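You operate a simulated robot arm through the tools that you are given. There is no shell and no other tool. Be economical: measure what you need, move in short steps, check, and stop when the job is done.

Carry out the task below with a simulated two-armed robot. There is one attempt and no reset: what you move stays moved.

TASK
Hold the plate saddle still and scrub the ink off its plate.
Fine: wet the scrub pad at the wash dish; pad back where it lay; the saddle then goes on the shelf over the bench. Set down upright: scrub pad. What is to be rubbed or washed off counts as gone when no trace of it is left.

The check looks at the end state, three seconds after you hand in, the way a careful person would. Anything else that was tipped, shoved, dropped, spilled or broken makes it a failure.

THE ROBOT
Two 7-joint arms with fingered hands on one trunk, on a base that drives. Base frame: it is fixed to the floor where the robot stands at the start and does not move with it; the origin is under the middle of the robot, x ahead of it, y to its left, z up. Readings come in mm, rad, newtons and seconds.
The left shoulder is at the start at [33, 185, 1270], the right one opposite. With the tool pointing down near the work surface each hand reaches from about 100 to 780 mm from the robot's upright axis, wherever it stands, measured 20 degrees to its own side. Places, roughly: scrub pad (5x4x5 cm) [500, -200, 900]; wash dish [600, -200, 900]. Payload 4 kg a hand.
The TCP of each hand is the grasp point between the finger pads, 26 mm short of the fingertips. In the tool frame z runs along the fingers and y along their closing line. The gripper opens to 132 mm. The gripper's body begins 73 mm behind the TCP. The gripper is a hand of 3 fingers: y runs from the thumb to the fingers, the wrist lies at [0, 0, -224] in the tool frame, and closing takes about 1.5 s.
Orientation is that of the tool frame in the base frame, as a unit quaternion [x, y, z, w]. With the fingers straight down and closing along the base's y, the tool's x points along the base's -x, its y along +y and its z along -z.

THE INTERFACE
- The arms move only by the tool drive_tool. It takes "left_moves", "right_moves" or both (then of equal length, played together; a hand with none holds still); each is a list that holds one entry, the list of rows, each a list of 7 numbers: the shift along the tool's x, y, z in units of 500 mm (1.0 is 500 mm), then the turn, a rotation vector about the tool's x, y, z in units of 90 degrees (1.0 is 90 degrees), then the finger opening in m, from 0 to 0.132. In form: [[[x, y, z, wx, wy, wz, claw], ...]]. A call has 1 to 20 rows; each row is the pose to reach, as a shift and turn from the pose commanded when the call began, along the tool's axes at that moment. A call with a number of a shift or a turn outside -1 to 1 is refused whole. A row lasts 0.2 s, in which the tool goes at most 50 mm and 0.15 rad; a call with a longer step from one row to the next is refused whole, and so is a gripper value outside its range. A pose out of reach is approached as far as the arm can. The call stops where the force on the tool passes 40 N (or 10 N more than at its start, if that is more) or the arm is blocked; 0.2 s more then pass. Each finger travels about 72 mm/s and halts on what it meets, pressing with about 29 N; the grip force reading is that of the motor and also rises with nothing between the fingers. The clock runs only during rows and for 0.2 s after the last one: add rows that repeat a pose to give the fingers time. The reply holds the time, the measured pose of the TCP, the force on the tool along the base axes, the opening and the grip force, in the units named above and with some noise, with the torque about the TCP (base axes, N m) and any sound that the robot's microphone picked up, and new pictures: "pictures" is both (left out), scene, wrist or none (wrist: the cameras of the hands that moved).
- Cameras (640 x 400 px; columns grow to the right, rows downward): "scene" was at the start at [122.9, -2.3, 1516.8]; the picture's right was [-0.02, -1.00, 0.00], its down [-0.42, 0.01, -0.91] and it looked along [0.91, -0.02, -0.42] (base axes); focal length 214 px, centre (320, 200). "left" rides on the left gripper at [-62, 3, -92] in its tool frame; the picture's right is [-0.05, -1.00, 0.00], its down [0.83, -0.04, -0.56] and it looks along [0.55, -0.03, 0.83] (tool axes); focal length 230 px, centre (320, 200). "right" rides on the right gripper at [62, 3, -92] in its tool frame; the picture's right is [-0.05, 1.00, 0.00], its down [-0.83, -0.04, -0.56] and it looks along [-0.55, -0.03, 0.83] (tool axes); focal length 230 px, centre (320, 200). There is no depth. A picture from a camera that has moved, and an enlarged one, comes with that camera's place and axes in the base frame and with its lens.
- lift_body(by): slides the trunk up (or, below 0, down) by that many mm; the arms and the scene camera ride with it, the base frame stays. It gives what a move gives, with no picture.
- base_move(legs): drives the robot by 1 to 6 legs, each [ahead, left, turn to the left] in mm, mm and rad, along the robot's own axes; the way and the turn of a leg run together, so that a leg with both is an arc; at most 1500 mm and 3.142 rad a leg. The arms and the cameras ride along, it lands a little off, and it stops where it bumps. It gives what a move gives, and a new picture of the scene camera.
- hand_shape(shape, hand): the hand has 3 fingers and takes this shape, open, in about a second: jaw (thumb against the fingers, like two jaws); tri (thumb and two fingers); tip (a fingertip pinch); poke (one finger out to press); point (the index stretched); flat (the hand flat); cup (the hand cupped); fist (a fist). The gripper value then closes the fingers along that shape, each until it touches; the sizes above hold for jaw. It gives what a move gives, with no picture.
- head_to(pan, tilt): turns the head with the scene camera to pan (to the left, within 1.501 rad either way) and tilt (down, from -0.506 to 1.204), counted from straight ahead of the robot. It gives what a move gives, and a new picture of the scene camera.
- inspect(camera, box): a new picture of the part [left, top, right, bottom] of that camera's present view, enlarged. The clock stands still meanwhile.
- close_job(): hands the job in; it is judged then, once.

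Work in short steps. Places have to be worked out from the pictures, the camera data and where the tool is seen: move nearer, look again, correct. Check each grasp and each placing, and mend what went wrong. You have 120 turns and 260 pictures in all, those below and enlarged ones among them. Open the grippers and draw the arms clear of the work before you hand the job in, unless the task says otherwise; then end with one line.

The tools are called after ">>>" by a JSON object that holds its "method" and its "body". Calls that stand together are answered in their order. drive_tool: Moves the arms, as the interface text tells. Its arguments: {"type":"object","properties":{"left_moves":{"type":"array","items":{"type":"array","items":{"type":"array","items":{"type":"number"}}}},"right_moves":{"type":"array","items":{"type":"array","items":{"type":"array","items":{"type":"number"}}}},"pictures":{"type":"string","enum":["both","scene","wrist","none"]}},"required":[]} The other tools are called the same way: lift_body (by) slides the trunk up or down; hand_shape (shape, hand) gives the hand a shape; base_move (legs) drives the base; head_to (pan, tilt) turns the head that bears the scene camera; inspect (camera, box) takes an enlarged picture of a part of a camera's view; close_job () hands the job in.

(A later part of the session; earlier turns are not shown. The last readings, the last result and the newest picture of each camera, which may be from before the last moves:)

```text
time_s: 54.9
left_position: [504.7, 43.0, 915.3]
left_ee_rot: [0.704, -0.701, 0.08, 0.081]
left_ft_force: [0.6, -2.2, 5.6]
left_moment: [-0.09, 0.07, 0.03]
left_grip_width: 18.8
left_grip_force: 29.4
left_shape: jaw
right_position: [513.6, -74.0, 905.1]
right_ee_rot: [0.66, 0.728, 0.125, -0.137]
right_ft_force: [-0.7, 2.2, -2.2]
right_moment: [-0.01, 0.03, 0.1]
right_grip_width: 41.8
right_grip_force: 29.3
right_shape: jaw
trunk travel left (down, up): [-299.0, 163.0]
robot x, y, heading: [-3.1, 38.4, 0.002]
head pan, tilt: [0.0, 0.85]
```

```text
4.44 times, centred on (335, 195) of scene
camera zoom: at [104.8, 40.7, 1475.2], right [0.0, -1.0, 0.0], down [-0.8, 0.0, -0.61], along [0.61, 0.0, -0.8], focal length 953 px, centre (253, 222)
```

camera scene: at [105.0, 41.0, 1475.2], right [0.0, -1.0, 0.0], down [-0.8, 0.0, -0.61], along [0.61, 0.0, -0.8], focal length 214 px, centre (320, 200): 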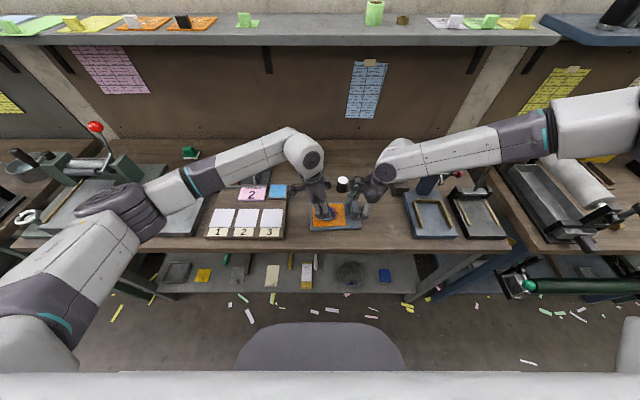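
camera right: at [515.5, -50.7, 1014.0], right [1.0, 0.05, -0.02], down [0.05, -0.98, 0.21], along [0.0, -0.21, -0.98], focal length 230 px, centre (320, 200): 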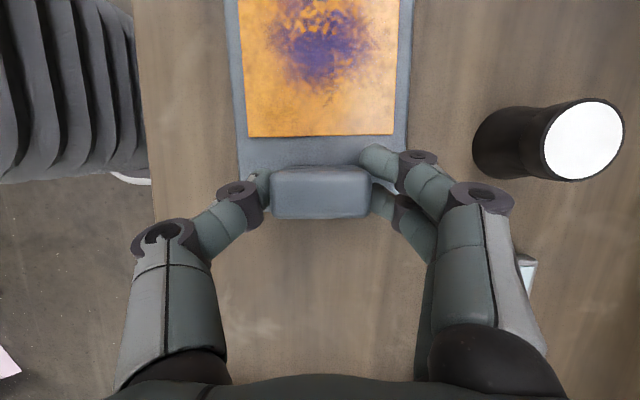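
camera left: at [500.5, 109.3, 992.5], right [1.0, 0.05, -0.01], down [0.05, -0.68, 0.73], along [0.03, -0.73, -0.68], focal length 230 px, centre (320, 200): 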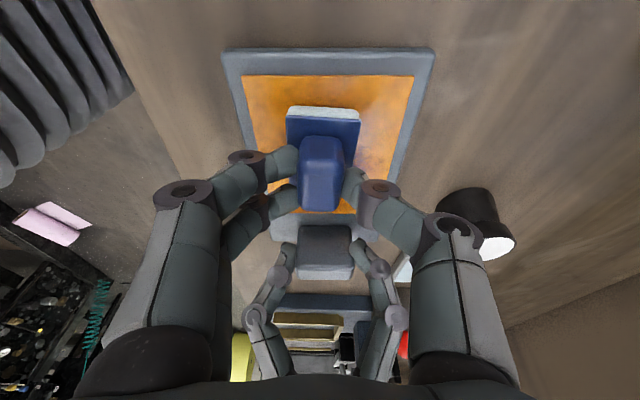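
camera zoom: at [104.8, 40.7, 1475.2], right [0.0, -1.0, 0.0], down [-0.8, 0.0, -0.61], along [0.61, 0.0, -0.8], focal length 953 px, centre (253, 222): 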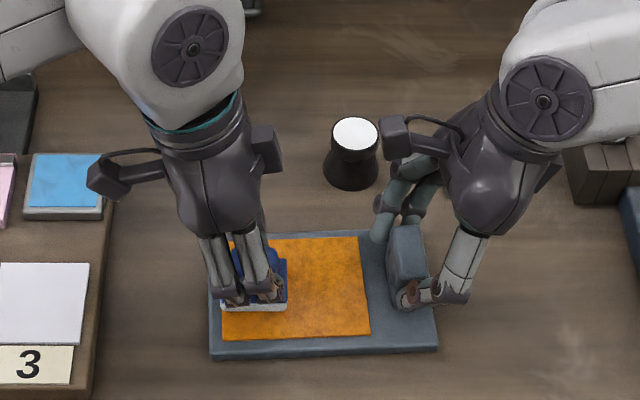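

The ink is almost gone after one pass. I'll repeat the strokes at x≈528 and x≈480 to cover the rest of the plate.

>>> {"method": "drive_tool", "body": {"left_moves": [[[0, -0.024, 0, 0, 0, 0, 0.01], [0, -0.048, 0, 0, 0, 0, 0.01], [0.037, -0.048, 0.0087, 0, 0, 0, 0.01], [0.074, -0.048, 0.0174, 0, 0, 0, 0.01], [0.111, -0.048, 0.0262, 0, 0, 0, 0.01], [0.074, -0.048, 0.0174, 0, 0, 0, 0.01], [0.037, -0.048, 0.0087, 0, 0, 0, 0.01], [0, -0.048, 0, 0, 0, 0, 0.01], [0, 0, 0, 0, 0, 0, 0.01], [0, 0.048, 0, 0, 0, 0, 0.01], [0.037, 0.048, 0.0087, 0, 0, 0, 0.01], [0.074, 0.048, 0.0174, 0, 0, 0, 0.01], [0.111, 0.048, 0.0262, 0, 0, 0, 0.01], [0.074, 0.048, 0.0174, 0, 0, 0, 0.01], [0.037, 0.048, 0.0087, 0, 0, 0, 0.01], [0, 0.048, 0, 0, 0, 0, 0.01], [0, 0, 0, 0, 0, 0, 0.01], [0.037, 0, 0.0087, 0, 0, 0, 0.01], [0.074, 0, 0.0174, 0, 0, 0, 0.01], [0.111, 0, 0.0262, 0, 0, 0, 0.01]]], "pictures": "none"}}

>>> {"method": "inspect", "body": {"camera": "scene", "box": [285, 150, 385, 240]}}

```text
time_s: 59.0
left_position: [504.3, -14.6, 914.7]
left_ee_rot: [0.704, -0.701, 0.082, 0.08]
left_ft_force: [-0.2, 4.5, 13.0]
left_moment: [0.08, 0.07, -0.02]
left_grip_width: 19.3
left_grip_force: 28.9
left_shape: jaw
right_position: [512.9, -74.2, 905.2]
right_ee_rot: [0.661, 0.727, 0.126, -0.136]
right_ft_force: [2.2, -3.0, -5.9]
right_moment: [-0.16, 0.04, -0.04]
right_grip_width: 41.1
right_grip_force: 29.3
right_shape: jaw
trunk travel left (down, up): [-299.0, 163.0]
robot x, y, heading: [2.5, 40.5, 0.001]
head pan, tilt: [0.0, 0.85]
```

```text
4.44 times, centred on (335, 195) of scene
camera zoom: at [104.3, 40.5, 1475.3], right [0.0, -1.0, 0.0], down [-0.8, 0.0, -0.61], along [0.61, 0.0, -0.8], focal length 953 px, centre (253, 222)
```

zoom: 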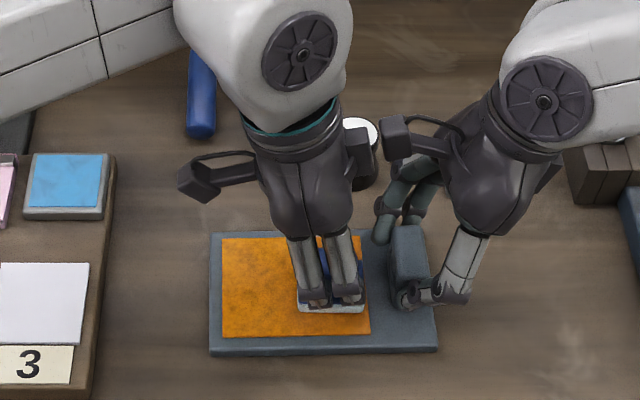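

The plate looks clean. I'll lift the pad away and inspect the plate closely.

>>> {"method": "drive_tool", "body": {"left_moves": [[[0.02, 0, -0.087, 0, 0, 0, 0.01], [0.041, 0, -0.175, 0, 0, 0, 0.01], [-0.03, 0, -0.192, 0, 0, 0, 0.01], [-0.1, 0, -0.208, 0, 0, 0, 0.01], [-0.175, 0, -0.226, 0, 0, 0, 0.01], [-0.251, 0, -0.244, 0, 0, 0, 0.01]]], "pictures": "wrist"}}

>>> {"method": "inspect", "body": {"camera": "scene", "box": [300, 190, 370, 240]}}

>>> {"method": "inspect", "body": {"camera": "right", "box": [210, 0, 430, 150]}}

```text
time_s: 60.5
left_position: [503.8, 139.9, 1005.0]
left_ee_rot: [0.704, -0.701, 0.081, 0.082]
left_ft_force: [-0.2, -0.3, -0.7]
left_moment: [-0.02, 0.01, 0.01]
left_grip_width: 19.1
left_grip_force: 29.3
left_shape: jaw
right_position: [513.6, -73.5, 905.1]
right_ee_rot: [0.661, 0.727, 0.125, -0.136]
right_ft_force: [-0.1, 0.3, 0.4]
right_moment: [-0.08, 0.01, 0.0]
right_grip_width: 41.1
right_grip_force: 28.8
right_shape: jaw
trunk travel left (down, up): [-299.0, 163.0]
robot x, y, heading: [0.0, 39.2, 0.003]
head pan, tilt: [0.0, 0.85]
camera left: at [499.6, 219.9, 1080.9], right [1.0, 0.05, -0.01], down [0.05, -0.68, 0.73], along [0.03, -0.73, -0.68], focal length 230 px, centre (320, 200)
```

left: 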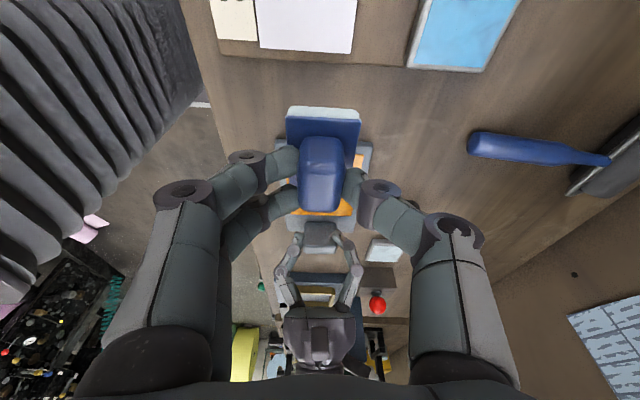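

```text
8.00 times, centred on (335, 215) of scene
camera zoom: at [104.6, 42.9, 1475.2], right [0.0, -1.0, 0.0], down [-0.8, 0.0, -0.61], along [0.61, 0.0, -0.8], focal length 1716 px, centre (200, 80)
```

zoom: 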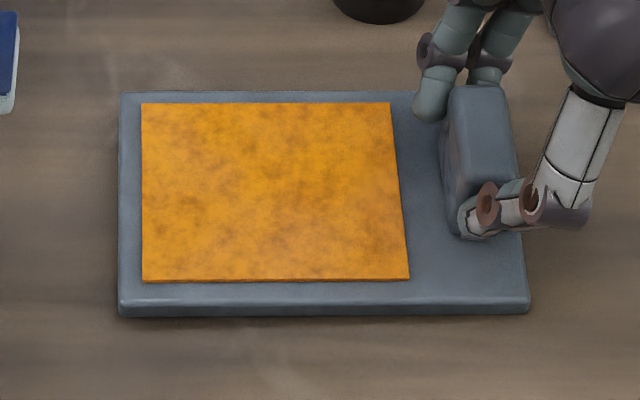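

```text
2.67 times, centred on (320, 75) of right
camera zoom: at [515.2, -49.7, 1014.2], right [1.0, 0.05, -0.02], down [0.05, -0.98, 0.22], along [0.0, -0.22, -0.98], focal length 614 px, centre (320, 533)
```

zoom: 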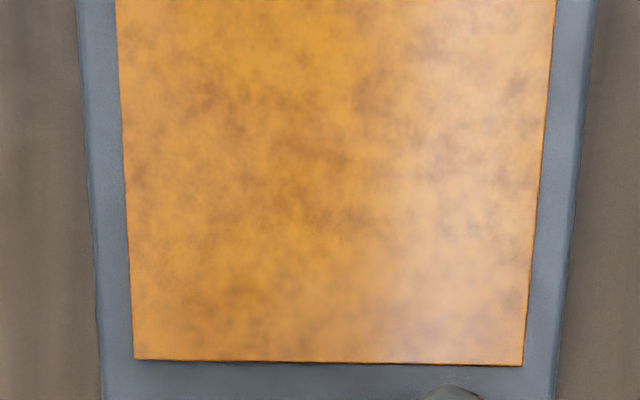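

The plate is clean. I'll release the handle and back the right hand out.

>>> {"method": "drive_tool", "body": {"right_moves": [[[0, 0, 0, 0, 0, 0, 0.055], [0, 0, 0, 0, 0, 0, 0.07], [0, 0, 0, 0, 0, 0, 0.085], [0, 0, 0, 0, 0, 0, 0.085], [0, 0, -0.04, 0, 0, 0, 0.085], [0, 0, -0.12, 0, 0, 0, 0.085], [0, 0, -0.2, 0, 0, 0, 0.085], [0, 0, -0.28, 0, 0, 0, 0.085], [0, 0, -0.36, 0, 0, 0, 0.085]]]}}

>>> {"method": "inspect", "body": {"camera": "right", "box": [220, 0, 420, 130]}}

```text
time_s: 62.5
left_position: [502.5, 137.8, 1005.7]
left_ee_rot: [0.704, -0.701, 0.081, 0.081]
left_ft_force: [0.2, 0.2, -1.5]
left_moment: [-0.01, -0.01, -0.02]
left_grip_width: 19.1
left_grip_force: 29.1
left_shape: jaw
right_position: [519.6, -140.5, 1073.6]
right_ee_rot: [0.66, 0.728, 0.125, -0.136]
right_ft_force: [-0.4, 0.0, -0.5]
right_moment: [0.01, 0.0, 0.01]
right_grip_width: 84.6
right_grip_force: 0.2
right_shape: jaw
trunk travel left (down, up): [-299.0, 163.0]
robot x, y, heading: [-0.3, 42.1, 0.008]
head pan, tilt: [0.0, 0.85]
camera scene: at [103.8, 40.7, 1475.4], right [0.0, -1.0, 0.0], down [-0.79, 0.0, -0.61], along [0.61, 0.0, -0.79], focal length 214 px, centre (320, 200)
camera right: at [521.2, -117.4, 1184.0], right [1.0, 0.05, -0.02], down [0.05, -0.98, 0.21], along [-0.01, -0.22, -0.98], focal length 230 px, centre (320, 200)
```

scene: 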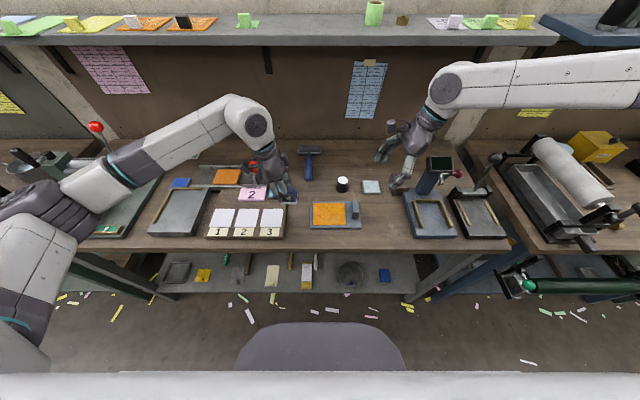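
right: 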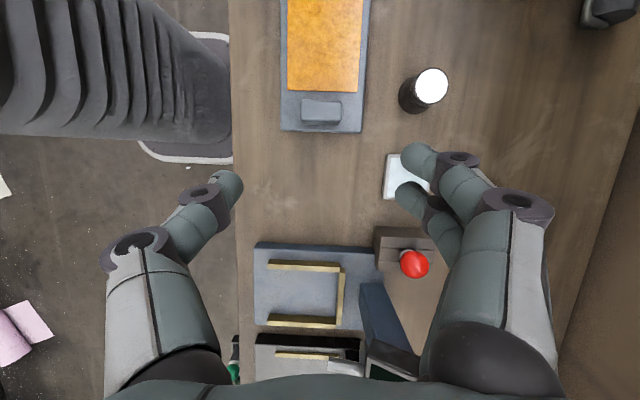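

```text
3.08 times, centred on (320, 65) of right
camera zoom: at [521.2, -117.4, 1184.0], right [1.0, 0.05, -0.02], down [0.05, -0.98, 0.21], along [-0.01, -0.22, -0.98], focal length 708 px, centre (320, 615)
```

zoom: 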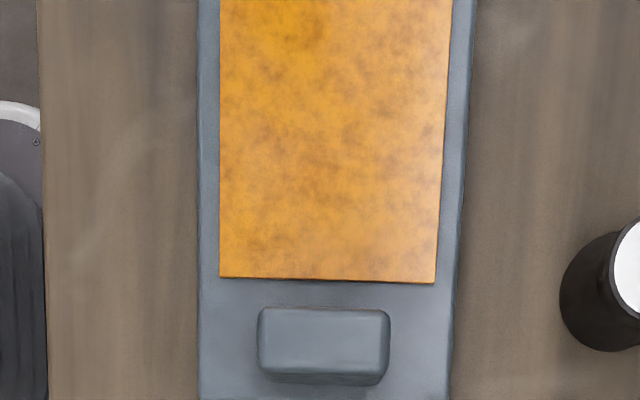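

The plate is clean, handle free. I'll raise and unwind the right hand, then lift the trunk and drive back right for the pad return.

>>> {"method": "drive_tool", "body": {"right_moves": [[[-0.004, -0.002, -0.04, 0, 0, -0.0909, 0.085], [-0.008, -0.004, -0.08, 0, 0, -0.1818, 0.085], [-0.011, -0.006, -0.12, 0, 0, -0.2727, 0.085], [-0.015, -0.008, -0.16, 0, 0, -0.3636, 0.085], [-0.02, -0.01, -0.2, 0, 0, -0.4545, 0.085], [-0.022, -0.011, -0.24, 0, 0, -0.5454, 0.085], [-0.026, -0.012, -0.28, 0, 0, -0.6363, 0.085], [-0.03, -0.014, -0.32, 0, 0, -0.7272, 0.085], [-0.033, -0.016, -0.36, 0, 0, -0.8181, 0.085], [-0.036, -0.018, -0.4, 0, 0, -0.909, 0.085], [-0.04, -0.019, -0.445, 0, 0, -1.0, 0.085], [-0.04, -0.019, -0.445, 0, 0, -1.0, 0.085]]], "pictures": "none"}}

>>> {"method": "lift_body", "body": {"by": 60}}

>>> {"method": "base_move", "body": {"legs": [[0, -160, 0]]}}

```text
time_s: 65.0
left_position: [504.5, 137.7, 1004.7]
left_ee_rot: [0.703, -0.702, 0.082, 0.081]
left_ft_force: [0.0, -0.2, -0.7]
left_moment: [-0.01, 0.01, 0.0]
left_grip_width: 18.9
left_grip_force: 29.1
left_shape: jaw
right_position: [520.4, -240.2, 1270.5]
right_ee_rot: [-0.049, 0.982, 0.185, -0.008]
right_ft_force: [-0.2, 1.2, -0.5]
right_moment: [0.04, -0.01, 0.0]
right_grip_width: 84.9
right_grip_force: 0.0
right_shape: jaw
trunk travel left (down, up): [-299.0, 163.0]
robot x, y, heading: [-3.0, 36.9, -0.004]
head pan, tilt: [0.0, 0.85]
```

```text
time_s: 66.0
left_position: [503.8, 137.4, 1065.1]
left_ee_rot: [0.704, -0.701, 0.081, 0.081]
left_ft_force: [-0.6, -0.4, -0.6]
left_moment: [-0.02, -0.03, 0.0]
left_grip_width: 18.9
left_grip_force: 29.3
left_shape: jaw
right_position: [520.1, -240.4, 1331.7]
right_ee_rot: [-0.047, 0.981, 0.186, -0.008]
right_ft_force: [0.0, 0.6, -0.4]
right_moment: [-0.04, -0.01, -0.04]
right_grip_width: 84.6
right_grip_force: 0.1
right_shape: jaw
trunk travel left (down, up): [-359.0, 103.0]
robot x, y, heading: [-1.4, 42.6, 0.003]
head pan, tilt: [0.0, 0.85]
```

```text
time_s: 67.5
left_position: [505.0, -18.7, 1064.3]
left_ee_rot: [0.705, -0.7, 0.082, 0.081]
left_ft_force: [-0.3, -1.0, -1.1]
left_moment: [0.01, 0.01, -0.01]
left_grip_width: 19.0
left_grip_force: 29.1
left_shape: jaw
right_position: [520.9, -393.9, 1333.3]
right_ee_rot: [-0.049, 0.982, 0.184, -0.008]
right_ft_force: [-0.8, 0.1, -0.1]
right_moment: [-0.02, 0.05, 0.01]
right_grip_width: 84.3
right_grip_force: 0.1
right_shape: jaw
trunk travel left (down, up): [-359.0, 103.0]
robot x, y, heading: [0.5, -119.0, 0.01]
head pan, tilt: [0.0, 0.85]
camera scene: at [83.6, -114.8, 1540.5], right [0.01, -1.0, 0.0], down [-0.77, -0.01, -0.64], along [0.64, 0.0, -0.77], focal length 214 px, centre (320, 200)
```

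scene: 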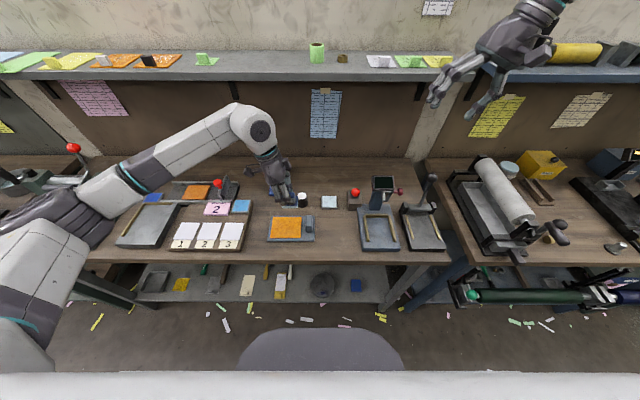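

Now I'll turn the pad back 90° about the vertical and carry it above its original spot (482,-188).

>>> {"method": "drive_tool", "body": {"left_moves": [[[0.027, 0.004, 0.019, -0.0207, 0, 0.0885, 0.01], [0.054, 0.008, 0.039, -0.0414, 0, 0.1771, 0.01], [0.081, 0.012, 0.058, -0.0621, 0, 0.2656, 0.01], [0.108, 0.017, 0.078, -0.0828, 0, 0.3542, 0.01], [0.135, 0.021, 0.097, -0.1035, 0, 0.4427, 0.01], [0.162, 0.025, 0.117, -0.1242, 0, 0.5313, 0.01], [0.189, 0.029, 0.136, -0.1449, 0, 0.6198, 0.01], [0.216, 0.033, 0.156, -0.1656, 0, 0.7084, 0.01], [0.243, 0.038, 0.175, -0.1863, 0, 0.7969, 0.01], [0.27, 0.042, 0.195, -0.207, 0, 0.8855, 0.01], [0.297, 0.046, 0.214, -0.2277, 0, 0.974, 0.01], [0.297, 0.046, 0.214, -0.2277, 0, 0.974, 0.01]]]}}

>>> {"method": "inspect", "body": {"camera": "scene", "box": [290, 160, 390, 260]}}

```text
time_s: 70.1
left_position: [484.8, -189.4, 995.3]
left_ee_rot: [-0.002, 0.993, -0.001, -0.115]
left_ft_force: [-1.0, -0.2, 0.3]
left_moment: [0.01, -0.01, 0.0]
left_grip_width: 19.2
left_grip_force: 28.9
left_shape: jaw
right_position: [521.8, -396.1, 1332.2]
right_ee_rot: [-0.049, 0.982, 0.185, -0.007]
right_ft_force: [-0.8, -0.4, 0.3]
right_moment: [0.0, 0.01, 0.0]
right_grip_width: 84.5
right_grip_force: 0.1
right_shape: jaw
trunk travel left (down, up): [-359.0, 103.0]
robot x, y, heading: [1.7, -115.4, 0.009]
head pan, tilt: [0.0, 0.85]
camera scene: at [83.6, -117.5, 1540.5], right [0.01, -1.0, 0.0], down [-0.77, -0.01, -0.64], along [0.64, 0.0, -0.77], focal length 214 px, centre (320, 200)
camera left: at [564.9, -186.9, 1070.9], right [0.06, -1.0, -0.01], down [-0.68, -0.05, 0.73], along [-0.73, -0.03, -0.68], focal length 230 px, centre (320, 200)
```

scene: 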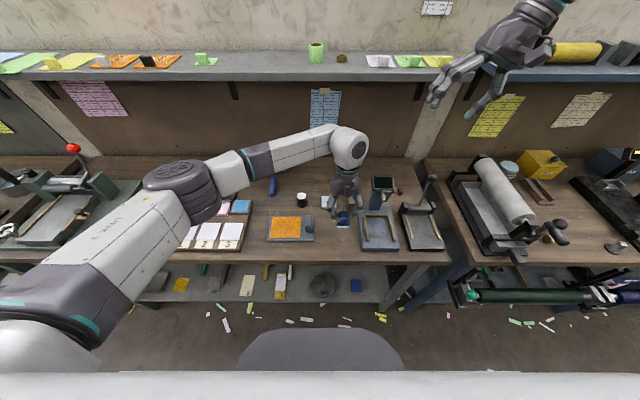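
left: 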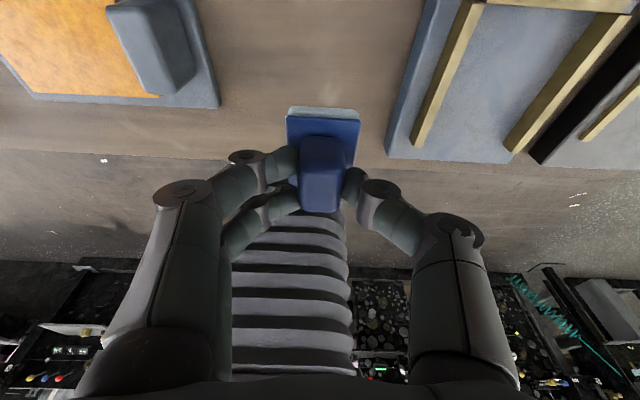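

```text
4.00 times, centred on (340, 210) of scene
camera zoom: at [83.6, -117.5, 1540.5], right [0.01, -1.0, 0.0], down [-0.77, -0.01, -0.64], along [0.64, 0.0, -0.77], focal length 858 px, centre (240, 160)
```

zoom: 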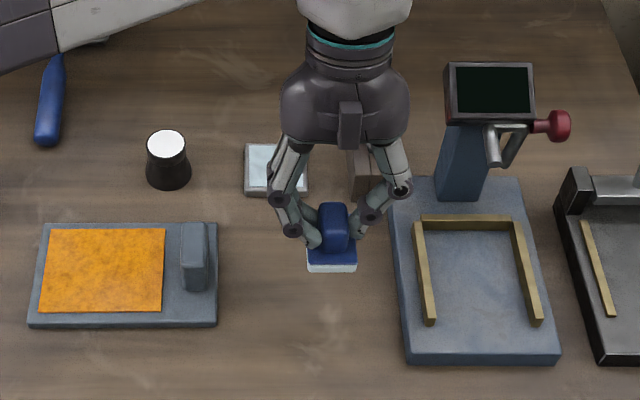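

It's above its spot and level. I'll lower it to about 4 mm above the bench, correcting to (482,-187.8).

>>> {"method": "drive_tool", "body": {"left_moves": [[[-0.012, 0.001, 0.06, 0, 0, 0, 0.01], [-0.024, 0.002, 0.12, 0, 0, 0, 0.01], [-0.0337, 0.0032, 0.167, 0, 0, 0, 0.01], [-0.0357, 0.0032, 0.1768, 0, 0, 0, 0.01], [-0.0357, 0.0032, 0.1768, 0, 0, 0, 0.01]]], "pictures": "wrist"}}

>>> {"method": "inspect", "body": {"camera": "scene", "box": [310, 180, 380, 250]}}

```text
time_s: 71.3
left_position: [481.3, -189.4, 903.7]
left_ee_rot: [-0.002, 0.993, -0.001, -0.115]
left_ft_force: [-0.8, -0.2, -0.4]
left_moment: [0.02, 0.01, -0.01]
left_grip_width: 18.8
left_grip_force: 28.9
left_shape: jaw
right_position: [520.0, -397.8, 1331.0]
right_ee_rot: [-0.049, 0.981, 0.185, -0.008]
right_ft_force: [0.1, -0.5, 0.0]
right_moment: [-0.02, -0.01, 0.01]
right_grip_width: 84.7
right_grip_force: 0.1
right_shape: jaw
trunk travel left (down, up): [-359.0, 103.0]
robot x, y, heading: [-0.1, -117.3, 0.011]
head pan, tilt: [0.0, 0.85]
camera left: at [561.3, -186.0, 980.1], right [0.06, -1.0, -0.01], down [-0.68, -0.05, 0.73], along [-0.73, -0.03, -0.68], focal length 230 px, centre (320, 200)
```

left: 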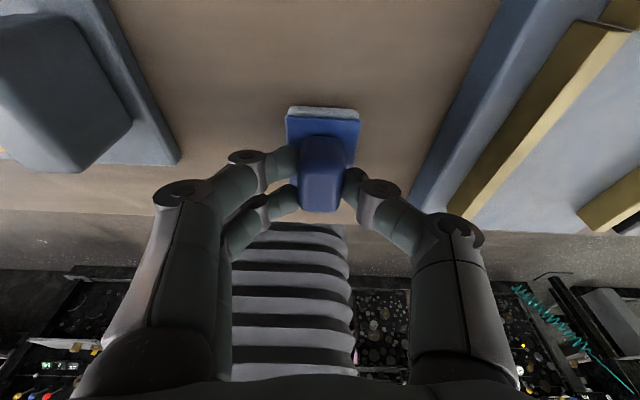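

```text
5.71 times, centred on (345, 215) of scene
camera zoom: at [83.6, -117.9, 1540.5], right [0.01, -1.0, 0.0], down [-0.77, 0.0, -0.64], along [0.64, 0.0, -0.77], focal length 1226 px, centre (177, 114)
```

zoom: 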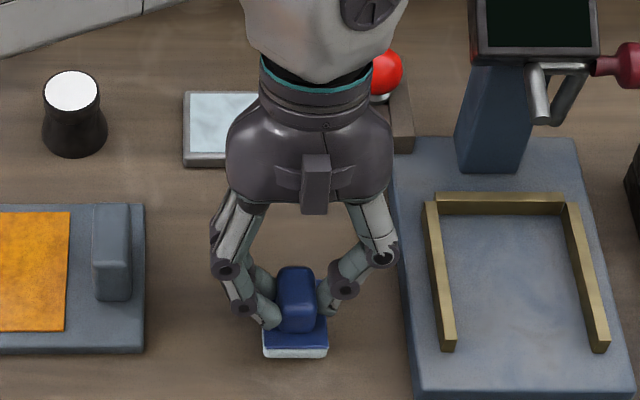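

I'll lower another 3 mm and read the contact.

>>> {"method": "drive_tool", "body": {"left_moves": [[[-0.0007, 0.001, 0.003, 0, 0, 0, 0.01], [-0.0013, 0.002, 0.0055, 0, 0, 0, 0.01], [-0.0013, 0.002, 0.0055, 0, 0, 0, 0.01]]], "pictures": "none"}}

```text
time_s: 72.1
left_position: [481.1, -187.8, 902.4]
left_ee_rot: [-0.003, 0.993, 0.0, -0.115]
left_ft_force: [0.5, 0.2, -0.2]
left_moment: [-0.03, 0.0, -0.03]
left_grip_width: 19.0
left_grip_force: 28.7
left_shape: jaw
right_position: [520.7, -398.0, 1332.5]
right_ee_rot: [-0.048, 0.981, 0.185, -0.008]
right_ft_force: [0.0, -0.3, -0.1]
right_moment: [-0.01, 0.04, 0.03]
right_grip_width: 84.6
right_grip_force: 0.0
right_shape: jaw
trunk travel left (down, up): [-359.0, 103.0]
robot x, y, heading: [-0.9, -116.9, 0.005]
head pan, tilt: [0.0, 0.85]
```

No contact yet, so I'll lower in small steps again.

>>> {"method": "drive_tool", "body": {"left_moves": [[[-0.0005, 0, 0.002, 0, 0, 0, 0.01], [-0.0009, 0, 0.004, 0, 0, 0, 0.01], [-0.0009, 0, 0.004, 0, 0, 0, 0.01]]], "pictures": "none"}}

```text
time_s: 72.9
left_position: [481.0, -188.7, 900.1]
left_ee_rot: [-0.004, 0.993, -0.001, -0.115]
left_ft_force: [-0.9, 0.9, 6.8]
left_moment: [0.05, 0.03, 0.02]
left_grip_width: 19.0
left_grip_force: 28.4
left_shape: jaw
right_position: [521.0, -396.6, 1332.3]
right_ee_rot: [-0.049, 0.982, 0.185, -0.008]
right_ft_force: [0.6, 0.2, 0.1]
right_moment: [0.0, -0.02, 0.0]
right_grip_width: 84.7
right_grip_force: 0.2
right_shape: jaw
trunk travel left (down, up): [-359.0, 103.0]
robot x, y, heading: [1.8, -120.7, 0.007]
head pan, tilt: [0.0, 0.85]
```

The pad is on the bench with 6.8 N. I'll ease off, open gently and back the hand out along its axis.

>>> {"method": "drive_tool", "body": {"left_moves": [[[0.0003, 0, -0.0012, 0, 0, 0, 0.015], [0.0003, 0, -0.0012, 0, 0, 0, 0.03], [0.0003, 0, -0.0012, 0, 0, 0, 0.045], [0.0003, 0, -0.0012, 0, 0, 0, 0.055], [0.0003, 0, -0.0012, 0, 0, 0, 0.055], [0, 0, -0.02, 0, 0, 0, 0.055], [0, 0, -0.08, 0, 0, 0, 0.055], [0, 0, -0.16, 0, 0, 0, 0.055], [0, 0, -0.24, 0, 0, 0, 0.055], [0, 0, -0.32, 0, 0, 0, 0.055]]]}}

>>> {"method": "inspect", "body": {"camera": "scene", "box": [270, 180, 380, 260]}}

>>> {"method": "inspect", "body": {"camera": "left", "box": [270, 50, 390, 150]}}

```text
time_s: 75.1
left_position: [516.6, -186.4, 1057.2]
left_ee_rot: [-0.004, 0.993, 0.0, -0.115]
left_ft_force: [0.8, -0.8, -0.5]
left_moment: [0.03, 0.0, 0.0]
left_grip_width: 54.6
left_grip_force: 0.1
left_shape: jaw
right_position: [521.6, -398.1, 1331.4]
right_ee_rot: [-0.049, 0.981, 0.185, -0.008]
right_ft_force: [-0.7, 0.6, -1.0]
right_moment: [0.04, -0.01, 0.0]
right_grip_width: 84.6
right_grip_force: 0.1
right_shape: jaw
trunk travel left (down, up): [-359.0, 103.0]
robot x, y, heading: [-0.3, -117.8, 0.01]
head pan, tilt: [0.0, 0.85]
camera scene: at [83.1, -118.3, 1540.6], right [0.01, -1.0, 0.0], down [-0.77, 0.0, -0.64], along [0.64, 0.0, -0.77], focal length 214 px, centre (320, 200)
camera left: at [597.2, -182.6, 1132.2], right [0.06, -1.0, -0.01], down [-0.68, -0.05, 0.73], along [-0.73, -0.03, -0.68], focal length 230 px, centre (320, 200)
```

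scene: 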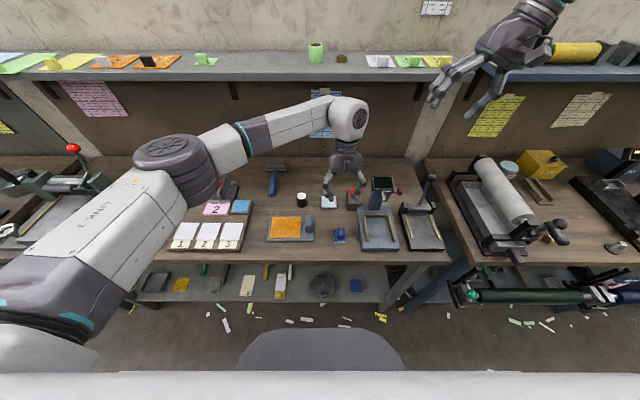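
left: 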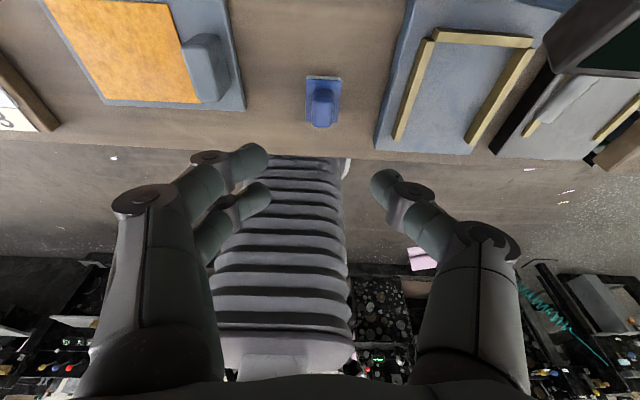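

```text
5.00 times, centred on (325, 220) of scene
camera zoom: at [83.1, -118.3, 1540.6], right [0.01, -1.0, 0.0], down [-0.77, 0.0, -0.64], along [0.64, 0.0, -0.77], focal length 1072 px, centre (295, 100)
```

zoom: 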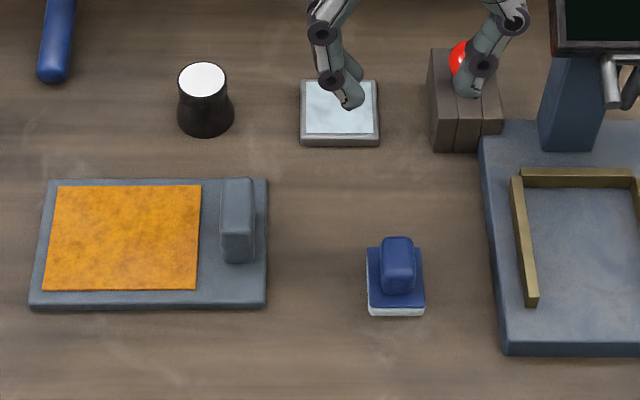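

```text
4.00 times, centred on (330, 100) of left
camera zoom: at [597.2, -182.6, 1132.2], right [0.06, -1.0, -0.01], down [-0.68, -0.05, 0.73], along [-0.73, -0.03, -0.68], focal length 920 px, centre (280, 600)
```

zoom: 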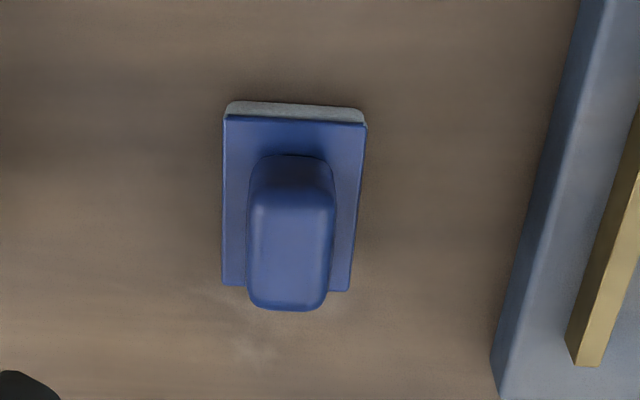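

The pad is back upright in its place. Now I'll measure the shelf by looking at it from here and again after raising the trunk.

>>> {"method": "inspect", "body": {"camera": "scene", "box": [180, 30, 380, 110]}}

>>> {"method": "lift_body", "body": {"by": 100}}

>>> {"method": "head_to", "body": {"pan": 0.0, "tilt": 0.5}}

>>> {"method": "inspect", "body": {"camera": "scene", "box": [180, 120, 380, 220]}}

```text
3.20 times, centred on (280, 70) of scene
camera zoom: at [83.1, -118.3, 1540.6], right [0.01, -1.0, 0.0], down [-0.77, 0.0, -0.64], along [0.64, 0.0, -0.77], focal length 686 px, centre (448, 616)
```

zoom: 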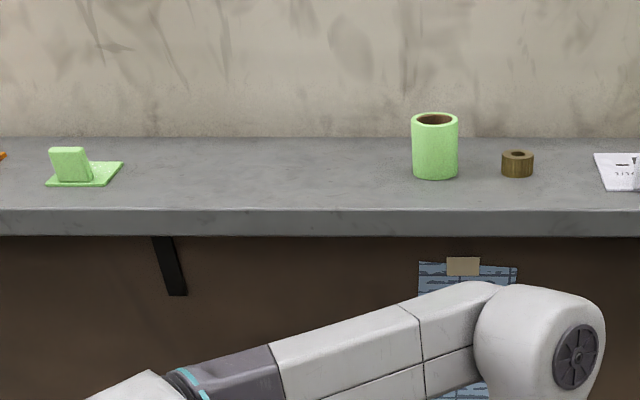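

```text
time_s: 76.4
left_position: [517.4, -186.2, 1155.7]
left_ee_rot: [-0.003, 0.993, 0.0, -0.114]
left_ft_force: [0.4, -0.2, 0.6]
left_moment: [-0.02, -0.04, 0.02]
left_grip_width: 54.7
left_grip_force: 0.1
left_shape: jaw
right_position: [520.9, -397.0, 1430.7]
right_ee_rot: [-0.049, 0.982, 0.185, -0.009]
right_ft_force: [0.1, 0.3, 0.5]
right_moment: [0.02, 0.02, 0.01]
right_grip_width: 84.6
right_grip_force: 0.2
right_shape: jaw
trunk travel left (down, up): [-459.0, 3.0]
robot x, y, heading: [-2.1, -122.8, 0.002]
head pan, tilt: [0.0, 0.85]
```

```text
time_s: 77.2
left_position: [516.9, -186.2, 1154.4]
left_ee_rot: [-0.003, 0.993, 0.0, -0.116]
left_ft_force: [0.2, -0.2, -0.5]
left_moment: [0.01, 0.01, 0.0]
left_grip_width: 54.5
left_grip_force: 0.1
left_shape: jaw
right_position: [521.5, -396.6, 1432.1]
right_ee_rot: [-0.048, 0.981, 0.185, -0.009]
right_ft_force: [-0.3, 0.2, 1.1]
right_moment: [0.01, 0.03, 0.02]
right_grip_width: 84.5
right_grip_force: 0.1
right_shape: jaw
trunk travel left (down, up): [-459.0, 3.0]
robot x, y, heading: [4.1, -117.0, 0.008]
head pan, tilt: [0.0, 0.499]
camera scene: at [81.2, -118.2, 1673.4], right [0.01, -1.0, 0.0], down [-0.48, 0.0, -0.88], along [0.88, 0.01, -0.48], focal length 214 px, centre (320, 200)
```

scene: 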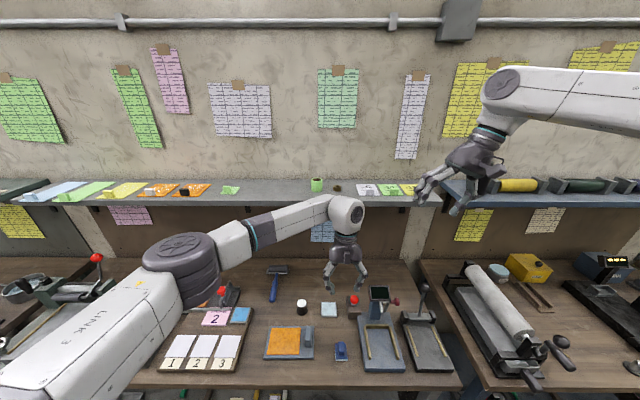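

```text
3.20 times, centred on (280, 170) of scene
camera zoom: at [81.2, -118.2, 1673.4], right [0.01, -1.0, 0.0], down [-0.48, 0.0, -0.88], along [0.88, 0.01, -0.48], focal length 686 px, centre (448, 296)
```

zoom: 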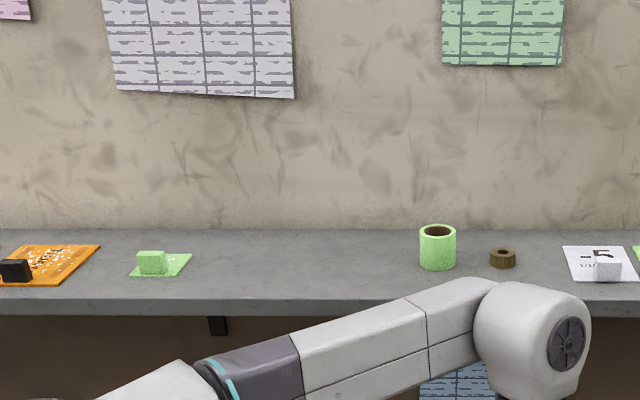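

Shelf top is z≈1299, x 758–960, with free space y −60..195. I'll use the left hand, pitched back about 40° with fingers forward and down, to grip the handle across its thin side. First I move to pre-grasp.

>>> {"method": "drive_tool", "body": {"left_moves": [[[0.013, 0.032, 0.045, 0, -0.084, 0, 0.07], [0.026, 0.064, 0.09, 0, -0.168, 0, 0.075], [0.038, 0.096, 0.136, 0, -0.252, 0, 0.075], [0.051, 0.128, 0.182, 0, -0.337, 0, 0.075], [0.064, 0.16, 0.227, 0, -0.421, 0, 0.075], [0.076, 0.192, 0.272, 0, -0.505, 0, 0.075], [0.089, 0.224, 0.318, 0, -0.589, 0, 0.075], [0.089, 0.224, 0.318, 0, -0.589, 0, 0.075]]]}}

>>> {"method": "inspect", "body": {"camera": "left", "box": [200, 20, 440, 220]}}

```text
time_s: 79.0
left_position: [436.0, -76.9, 1012.2]
left_ee_rot: [-0.004, 0.94, 0.001, 0.341]
left_ft_force: [0.6, 0.5, -0.4]
left_moment: [-0.01, -0.01, 0.0]
left_grip_width: 74.2
left_grip_force: 0.0
left_shape: jaw
right_position: [521.7, -398.1, 1431.6]
right_ee_rot: [-0.049, 0.982, 0.184, -0.008]
right_ft_force: [0.4, 0.0, -0.5]
right_moment: [0.01, 0.04, 0.03]
right_grip_width: 84.4
right_grip_force: 0.1
right_shape: jaw
trunk travel left (down, up): [-459.0, 3.0]
robot x, y, heading: [-1.1, -115.9, 0.007]
head pan, tilt: [0.0, 0.499]
camera scene: at [81.0, -118.2, 1673.5], right [0.01, -1.0, 0.0], down [-0.48, 0.0, -0.88], along [0.88, 0.01, -0.48], focal length 214 px, centre (320, 200)
camera left: at [424.5, -74.5, 1122.4], right [0.05, -1.0, 0.03], down [-0.99, -0.05, -0.11], along [0.11, -0.03, -0.99], focal length 230 px, centre (320, 200)
```

scene: 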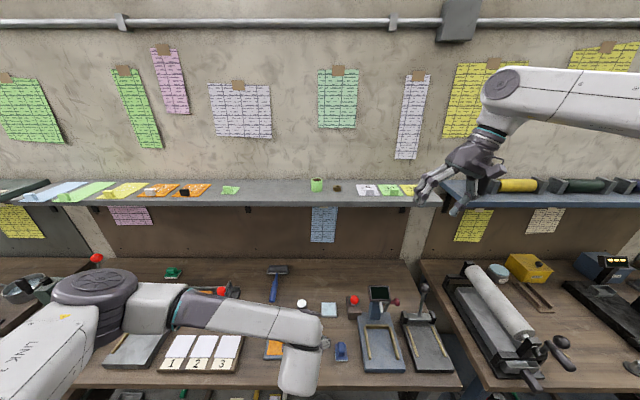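
left: 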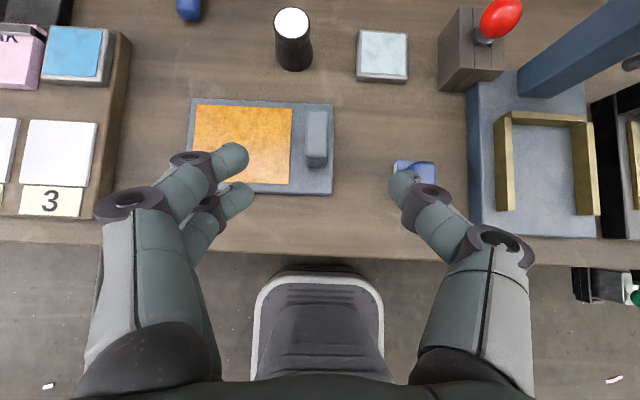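

```text
2.00 times, centred on (320, 120) of left
camera zoom: at [424.5, -74.5, 1122.4], right [0.05, -1.0, 0.03], down [-0.99, -0.05, -0.11], along [0.11, -0.03, -0.99], focal length 460 px, centre (320, 360)
```

zoom: 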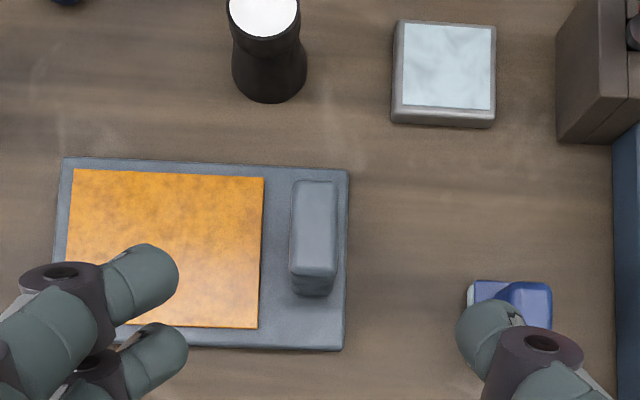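

The handle is centred at (514,-75) with almost no yaw. A 40° pitch would put the lower finger into the plate, so I'll reduce the pitch to about 20° and move to 60 mm above the grasp.

>>> {"method": "drive_tool", "body": {"left_moves": [[[0, 0, 0, 0, 0.074, 0, 0.07], [-0.006, 0.002, 0.05, 0, 0.148, 0, 0.07], [-0.012, 0.004, 0.1, 0, 0.222, 0, 0.07], [-0.018, 0.004, 0.158, 0, 0.222, 0, 0.07], [-0.018, 0.004, 0.158, 0, 0.222, 0, 0.07]]]}}

```text
time_s: 80.2
left_position: [493.2, -74.6, 957.4]
left_ee_rot: [-0.003, 0.985, 0.0, 0.172]
left_ft_force: [0.1, -0.5, 0.5]
left_moment: [-0.01, 0.04, 0.0]
left_grip_width: 70.8
left_grip_force: 0.0
left_shape: jaw
right_position: [520.7, -397.9, 1433.2]
right_ee_rot: [-0.05, 0.981, 0.186, -0.008]
right_ft_force: [-0.8, 1.1, 0.3]
right_moment: [0.02, -0.03, -0.02]
right_grip_width: 84.5
right_grip_force: 0.1
right_shape: jaw
trunk travel left (down, up): [-459.0, 3.0]
robot x, y, heading: [0.1, -117.3, 0.008]
head pan, tilt: [0.0, 0.499]
camera scene: at [80.5, -117.9, 1673.5], right [0.01, -1.0, 0.0], down [-0.48, 0.0, -0.88], along [0.88, 0.01, -0.48], focal length 214 px, centre (320, 200)
camera left: at [519.0, -71.2, 1064.4], right [0.05, -1.0, 0.02], down [-0.97, -0.05, 0.24], along [-0.24, -0.03, -0.97], focal length 230 px, centre (320, 200)
```

scene: 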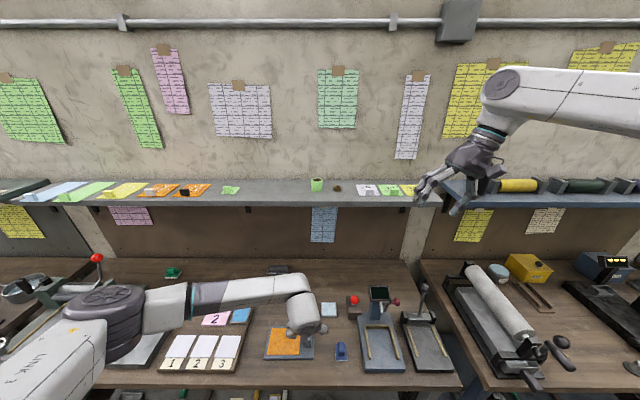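
left: 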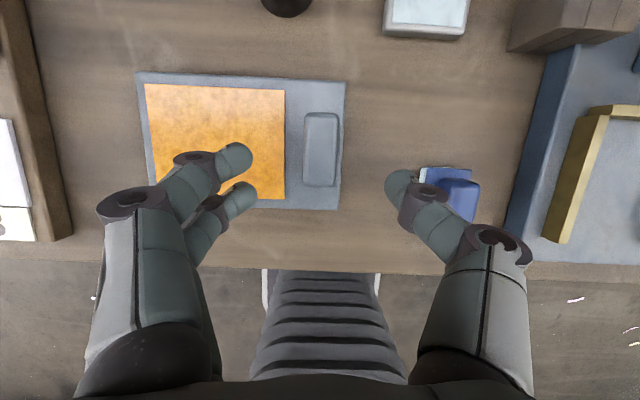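

It's aligned at y≈-74. I'll descend along the tool axis to the handle.

>>> {"method": "drive_tool", "body": {"left_moves": [[[0, 0, 0.05, 0, 0, 0, 0.06], [-0.001, 0, 0.09, 0, 0, 0, 0.06], [-0.001, 0, 0.11, 0, 0, 0, 0.06], [-0.001, 0, 0.118, 0, 0, 0, 0.06], [-0.001, 0, 0.118, 0, 0, 0, 0.06]]], "pictures": "wrist"}}

>>> {"method": "inspect", "body": {"camera": "left", "box": [200, 80, 440, 280]}}

```text
time_s: 81.4
left_position: [515.8, -72.8, 898.2]
left_ee_rot: [-0.003, 0.985, 0.0, 0.173]
left_ft_force: [-0.5, -0.1, -0.4]
left_moment: [0.0, -0.04, -0.01]
left_grip_width: 60.6
left_grip_force: 0.1
left_shape: jaw
right_position: [520.7, -397.0, 1431.6]
right_ee_rot: [-0.049, 0.982, 0.185, -0.009]
right_ft_force: [-0.9, -0.4, -0.4]
right_moment: [-0.01, -0.02, -0.02]
right_grip_width: 84.6
right_grip_force: 0.0
right_shape: jaw
trunk travel left (down, up): [-459.0, 3.0]
robot x, y, heading: [1.1, -115.0, 0.006]
head pan, tilt: [0.0, 0.499]
camera left: at [540.7, -70.8, 1007.5], right [0.06, -1.0, 0.02], down [-0.97, -0.05, 0.24], along [-0.24, -0.03, -0.97], focal length 230 px, centre (320, 200)
```

left: 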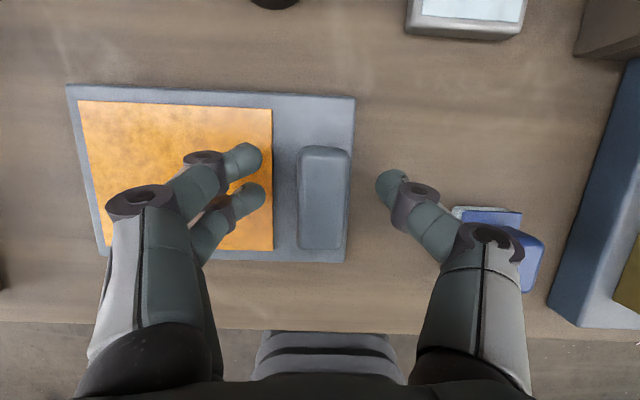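

```text
2.00 times, centred on (320, 180) of left
camera zoom: at [540.7, -70.8, 1007.5], right [0.06, -1.0, 0.02], down [-0.97, -0.05, 0.24], along [-0.24, -0.03, -0.97], focal length 460 px, centre (320, 240)
```

zoom: 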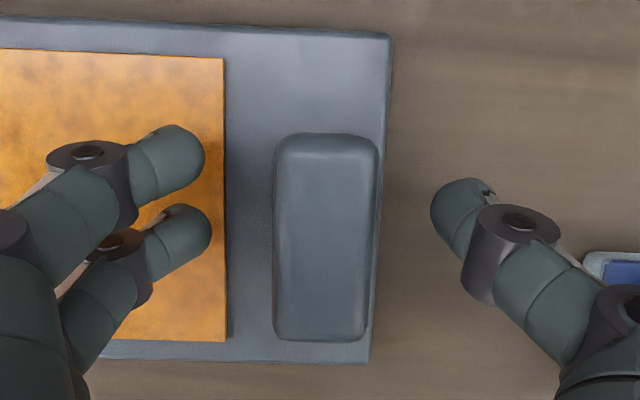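

The fingers are either side of the handle, so I'll close.

>>> {"method": "drive_tool", "body": {"left_moves": [[[0, 0, 0, 0, 0, 0, 0.045], [0, 0, 0, 0, 0, 0, 0.03], [0, 0, 0, 0, 0, 0, 0.015], [0, 0, 0, 0, 0, 0, 0.005], [0, 0, 0, 0, 0, 0, 0.005], [0, 0, 0, 0, 0, 0, 0.005], [0, 0, 0, 0, 0, 0, 0.005]]], "pictures": "wrist"}}

```text
time_s: 83.0
left_position: [514.7, -73.2, 899.6]
left_ee_rot: [-0.003, 0.985, 0.001, 0.173]
left_ft_force: [0.4, 0.3, -0.3]
left_moment: [0.01, 0.01, -0.05]
left_grip_width: 18.1
left_grip_force: 28.6
left_shape: jaw
right_position: [521.2, -397.1, 1432.1]
right_ee_rot: [-0.049, 0.982, 0.185, -0.009]
right_ft_force: [-0.1, -0.3, 0.4]
right_moment: [0.0, 0.03, 0.0]
right_grip_width: 84.7
right_grip_force: 0.0
right_shape: jaw
trunk travel left (down, up): [-459.0, 3.0]
robot x, y, heading: [0.9, -119.0, 0.004]
head pan, tilt: [0.0, 0.499]
camera left: at [540.6, -70.8, 1007.6], right [0.06, -1.0, 0.02], down [-0.97, -0.05, 0.24], along [-0.24, -0.03, -0.97], focal length 230 px, centre (320, 200)
```

left: 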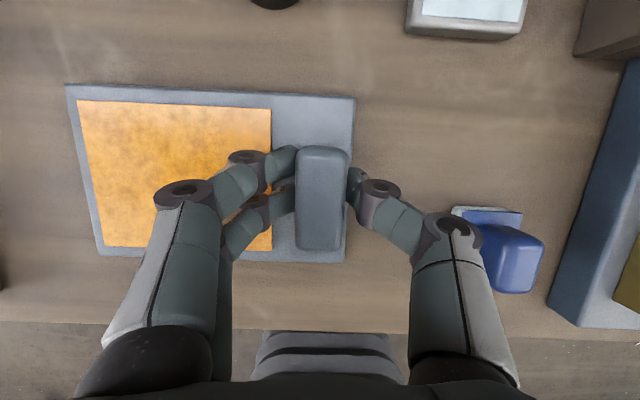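

The handle is gripped at 18 mm and 28.6 N. I'll do a test lift of 20 mm.

>>> {"method": "drive_tool", "body": {"left_moves": [[[-0.0034, 0, -0.0094, 0, 0, 0, 0.005], [-0.0068, 0, -0.0188, 0, 0, 0, 0.005], [-0.0136, 0, -0.0376, 0, 0, 0, 0.005], [-0.0136, 0, -0.0376, 0, 0, 0, 0.005], [-0.0136, 0, -0.0376, 0, 0, 0, 0.005]]], "pictures": "wrist"}}

>>> {"method": "inspect", "body": {"camera": "scene", "box": [250, 300, 370, 380]}}

```text
time_s: 84.2
left_position: [515.0, -72.2, 920.2]
left_ee_rot: [-0.004, 0.985, 0.001, 0.173]
left_ft_force: [-0.4, -0.7, -0.4]
left_moment: [-0.06, 0.01, 0.0]
left_grip_width: 18.1
left_grip_force: 28.9
left_shape: jaw
right_position: [521.4, -397.5, 1431.7]
right_ee_rot: [-0.049, 0.982, 0.185, -0.009]
right_ft_force: [0.4, 0.3, 1.2]
right_moment: [-0.03, -0.02, -0.03]
right_grip_width: 84.5
right_grip_force: 0.1
right_shape: jaw
trunk travel left (down, up): [-459.0, 3.0]
robot x, y, heading: [-1.9, -118.6, 0.007]
head pan, tilt: [0.0, 0.499]
camera left: at [541.0, -70.0, 1028.3], right [0.06, -1.0, 0.02], down [-0.97, -0.05, 0.24], along [-0.24, -0.03, -0.97], focal length 230 px, centre (320, 200)
```

left: 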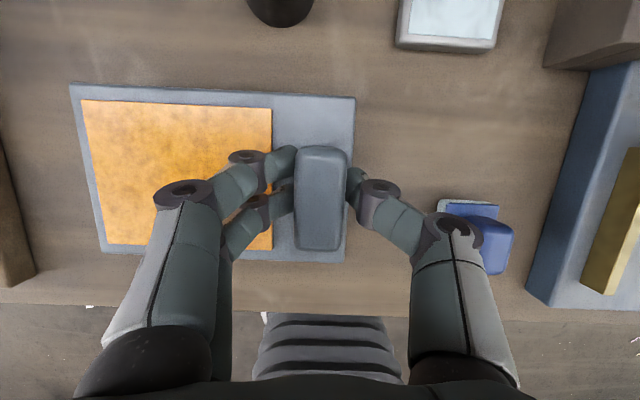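

```text
5.00 times, centred on (310, 340) of scene
camera zoom: at [81.0, -118.1, 1673.5], right [0.01, -1.0, 0.0], down [-0.48, 0.0, -0.88], along [0.88, 0.01, -0.48], focal length 1072 px, centre (370, -500)
```

zoom: 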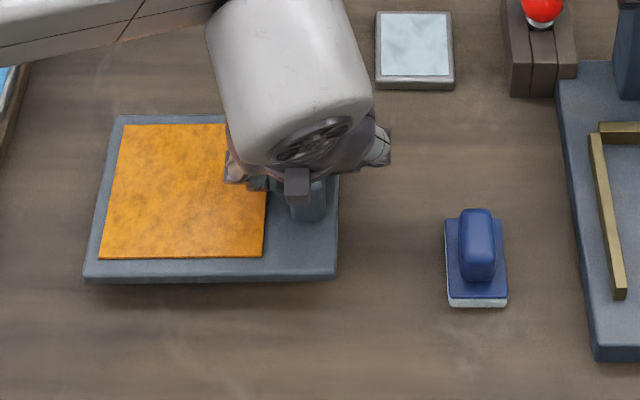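

It lifted cleanly and level. I'll raise it straight up to TCP z≈1385.

>>> {"method": "drive_tool", "body": {"left_moves": [[[-0.0317, 0, -0.0874, 0, 0, 0, 0.005], [-0.0634, 0, -0.1748, 0, 0, 0, 0.005], [-0.0951, 0, -0.2622, 0, 0, 0, 0.005], [-0.1268, 0, -0.3496, 0, 0, 0, 0.005], [-0.1585, 0, -0.437, 0, 0, 0, 0.005], [-0.1902, 0, -0.5244, 0, 0, 0, 0.005], [-0.2219, 0, -0.6118, 0, 0, 0, 0.005], [-0.2536, 0, -0.6992, 0, 0, 0, 0.005], [-0.2853, 0, -0.7866, 0, 0, 0, 0.005], [-0.317, 0, -0.874, 0, 0, 0, 0.005], [-0.317, 0, -0.874, 0, 0, 0, 0.005]]]}}

```text
time_s: 86.6
left_position: [516.3, -72.9, 1385.7]
left_ee_rot: [-0.002, 0.985, 0.0, 0.172]
left_ft_force: [-0.7, -0.7, -0.7]
left_moment: [-0.03, -0.02, -0.02]
left_grip_width: 18.2
left_grip_force: 29.3
left_shape: jaw
right_position: [520.8, -396.4, 1431.4]
right_ee_rot: [-0.049, 0.981, 0.185, -0.008]
right_ft_force: [0.1, -0.2, 0.0]
right_moment: [-0.01, -0.02, -0.03]
right_grip_width: 84.9
right_grip_force: 0.1
right_shape: jaw
trunk travel left (down, up): [-459.0, 3.0]
robot x, y, heading: [-0.3, -115.7, 0.011]
head pan, tilt: [0.0, 0.499]
camera scene: at [81.1, -117.8, 1673.4], right [0.01, -1.0, 0.0], down [-0.48, 0.0, -0.88], along [0.88, 0.01, -0.48], focal length 214 px, centre (320, 200)
camera left: at [540.9, -69.7, 1492.8], right [0.05, -1.0, 0.02], down [-0.97, -0.05, 0.24], along [-0.24, -0.03, -0.97], focal length 230 px, centre (320, 200)
```

scene: 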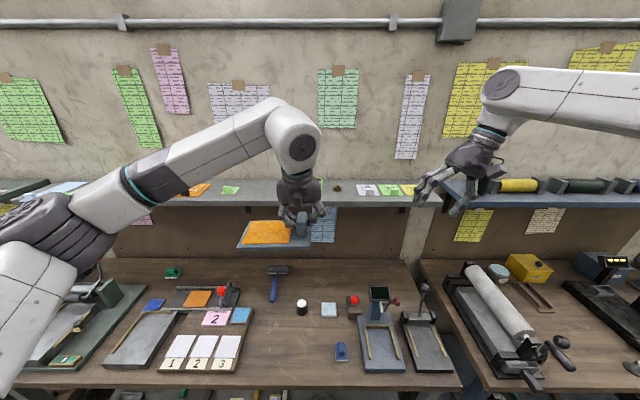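
left: 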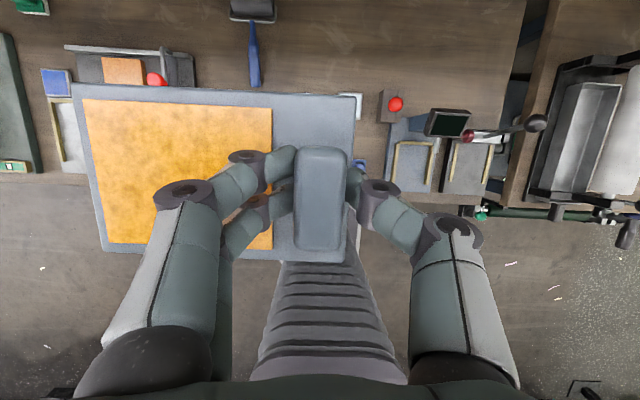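

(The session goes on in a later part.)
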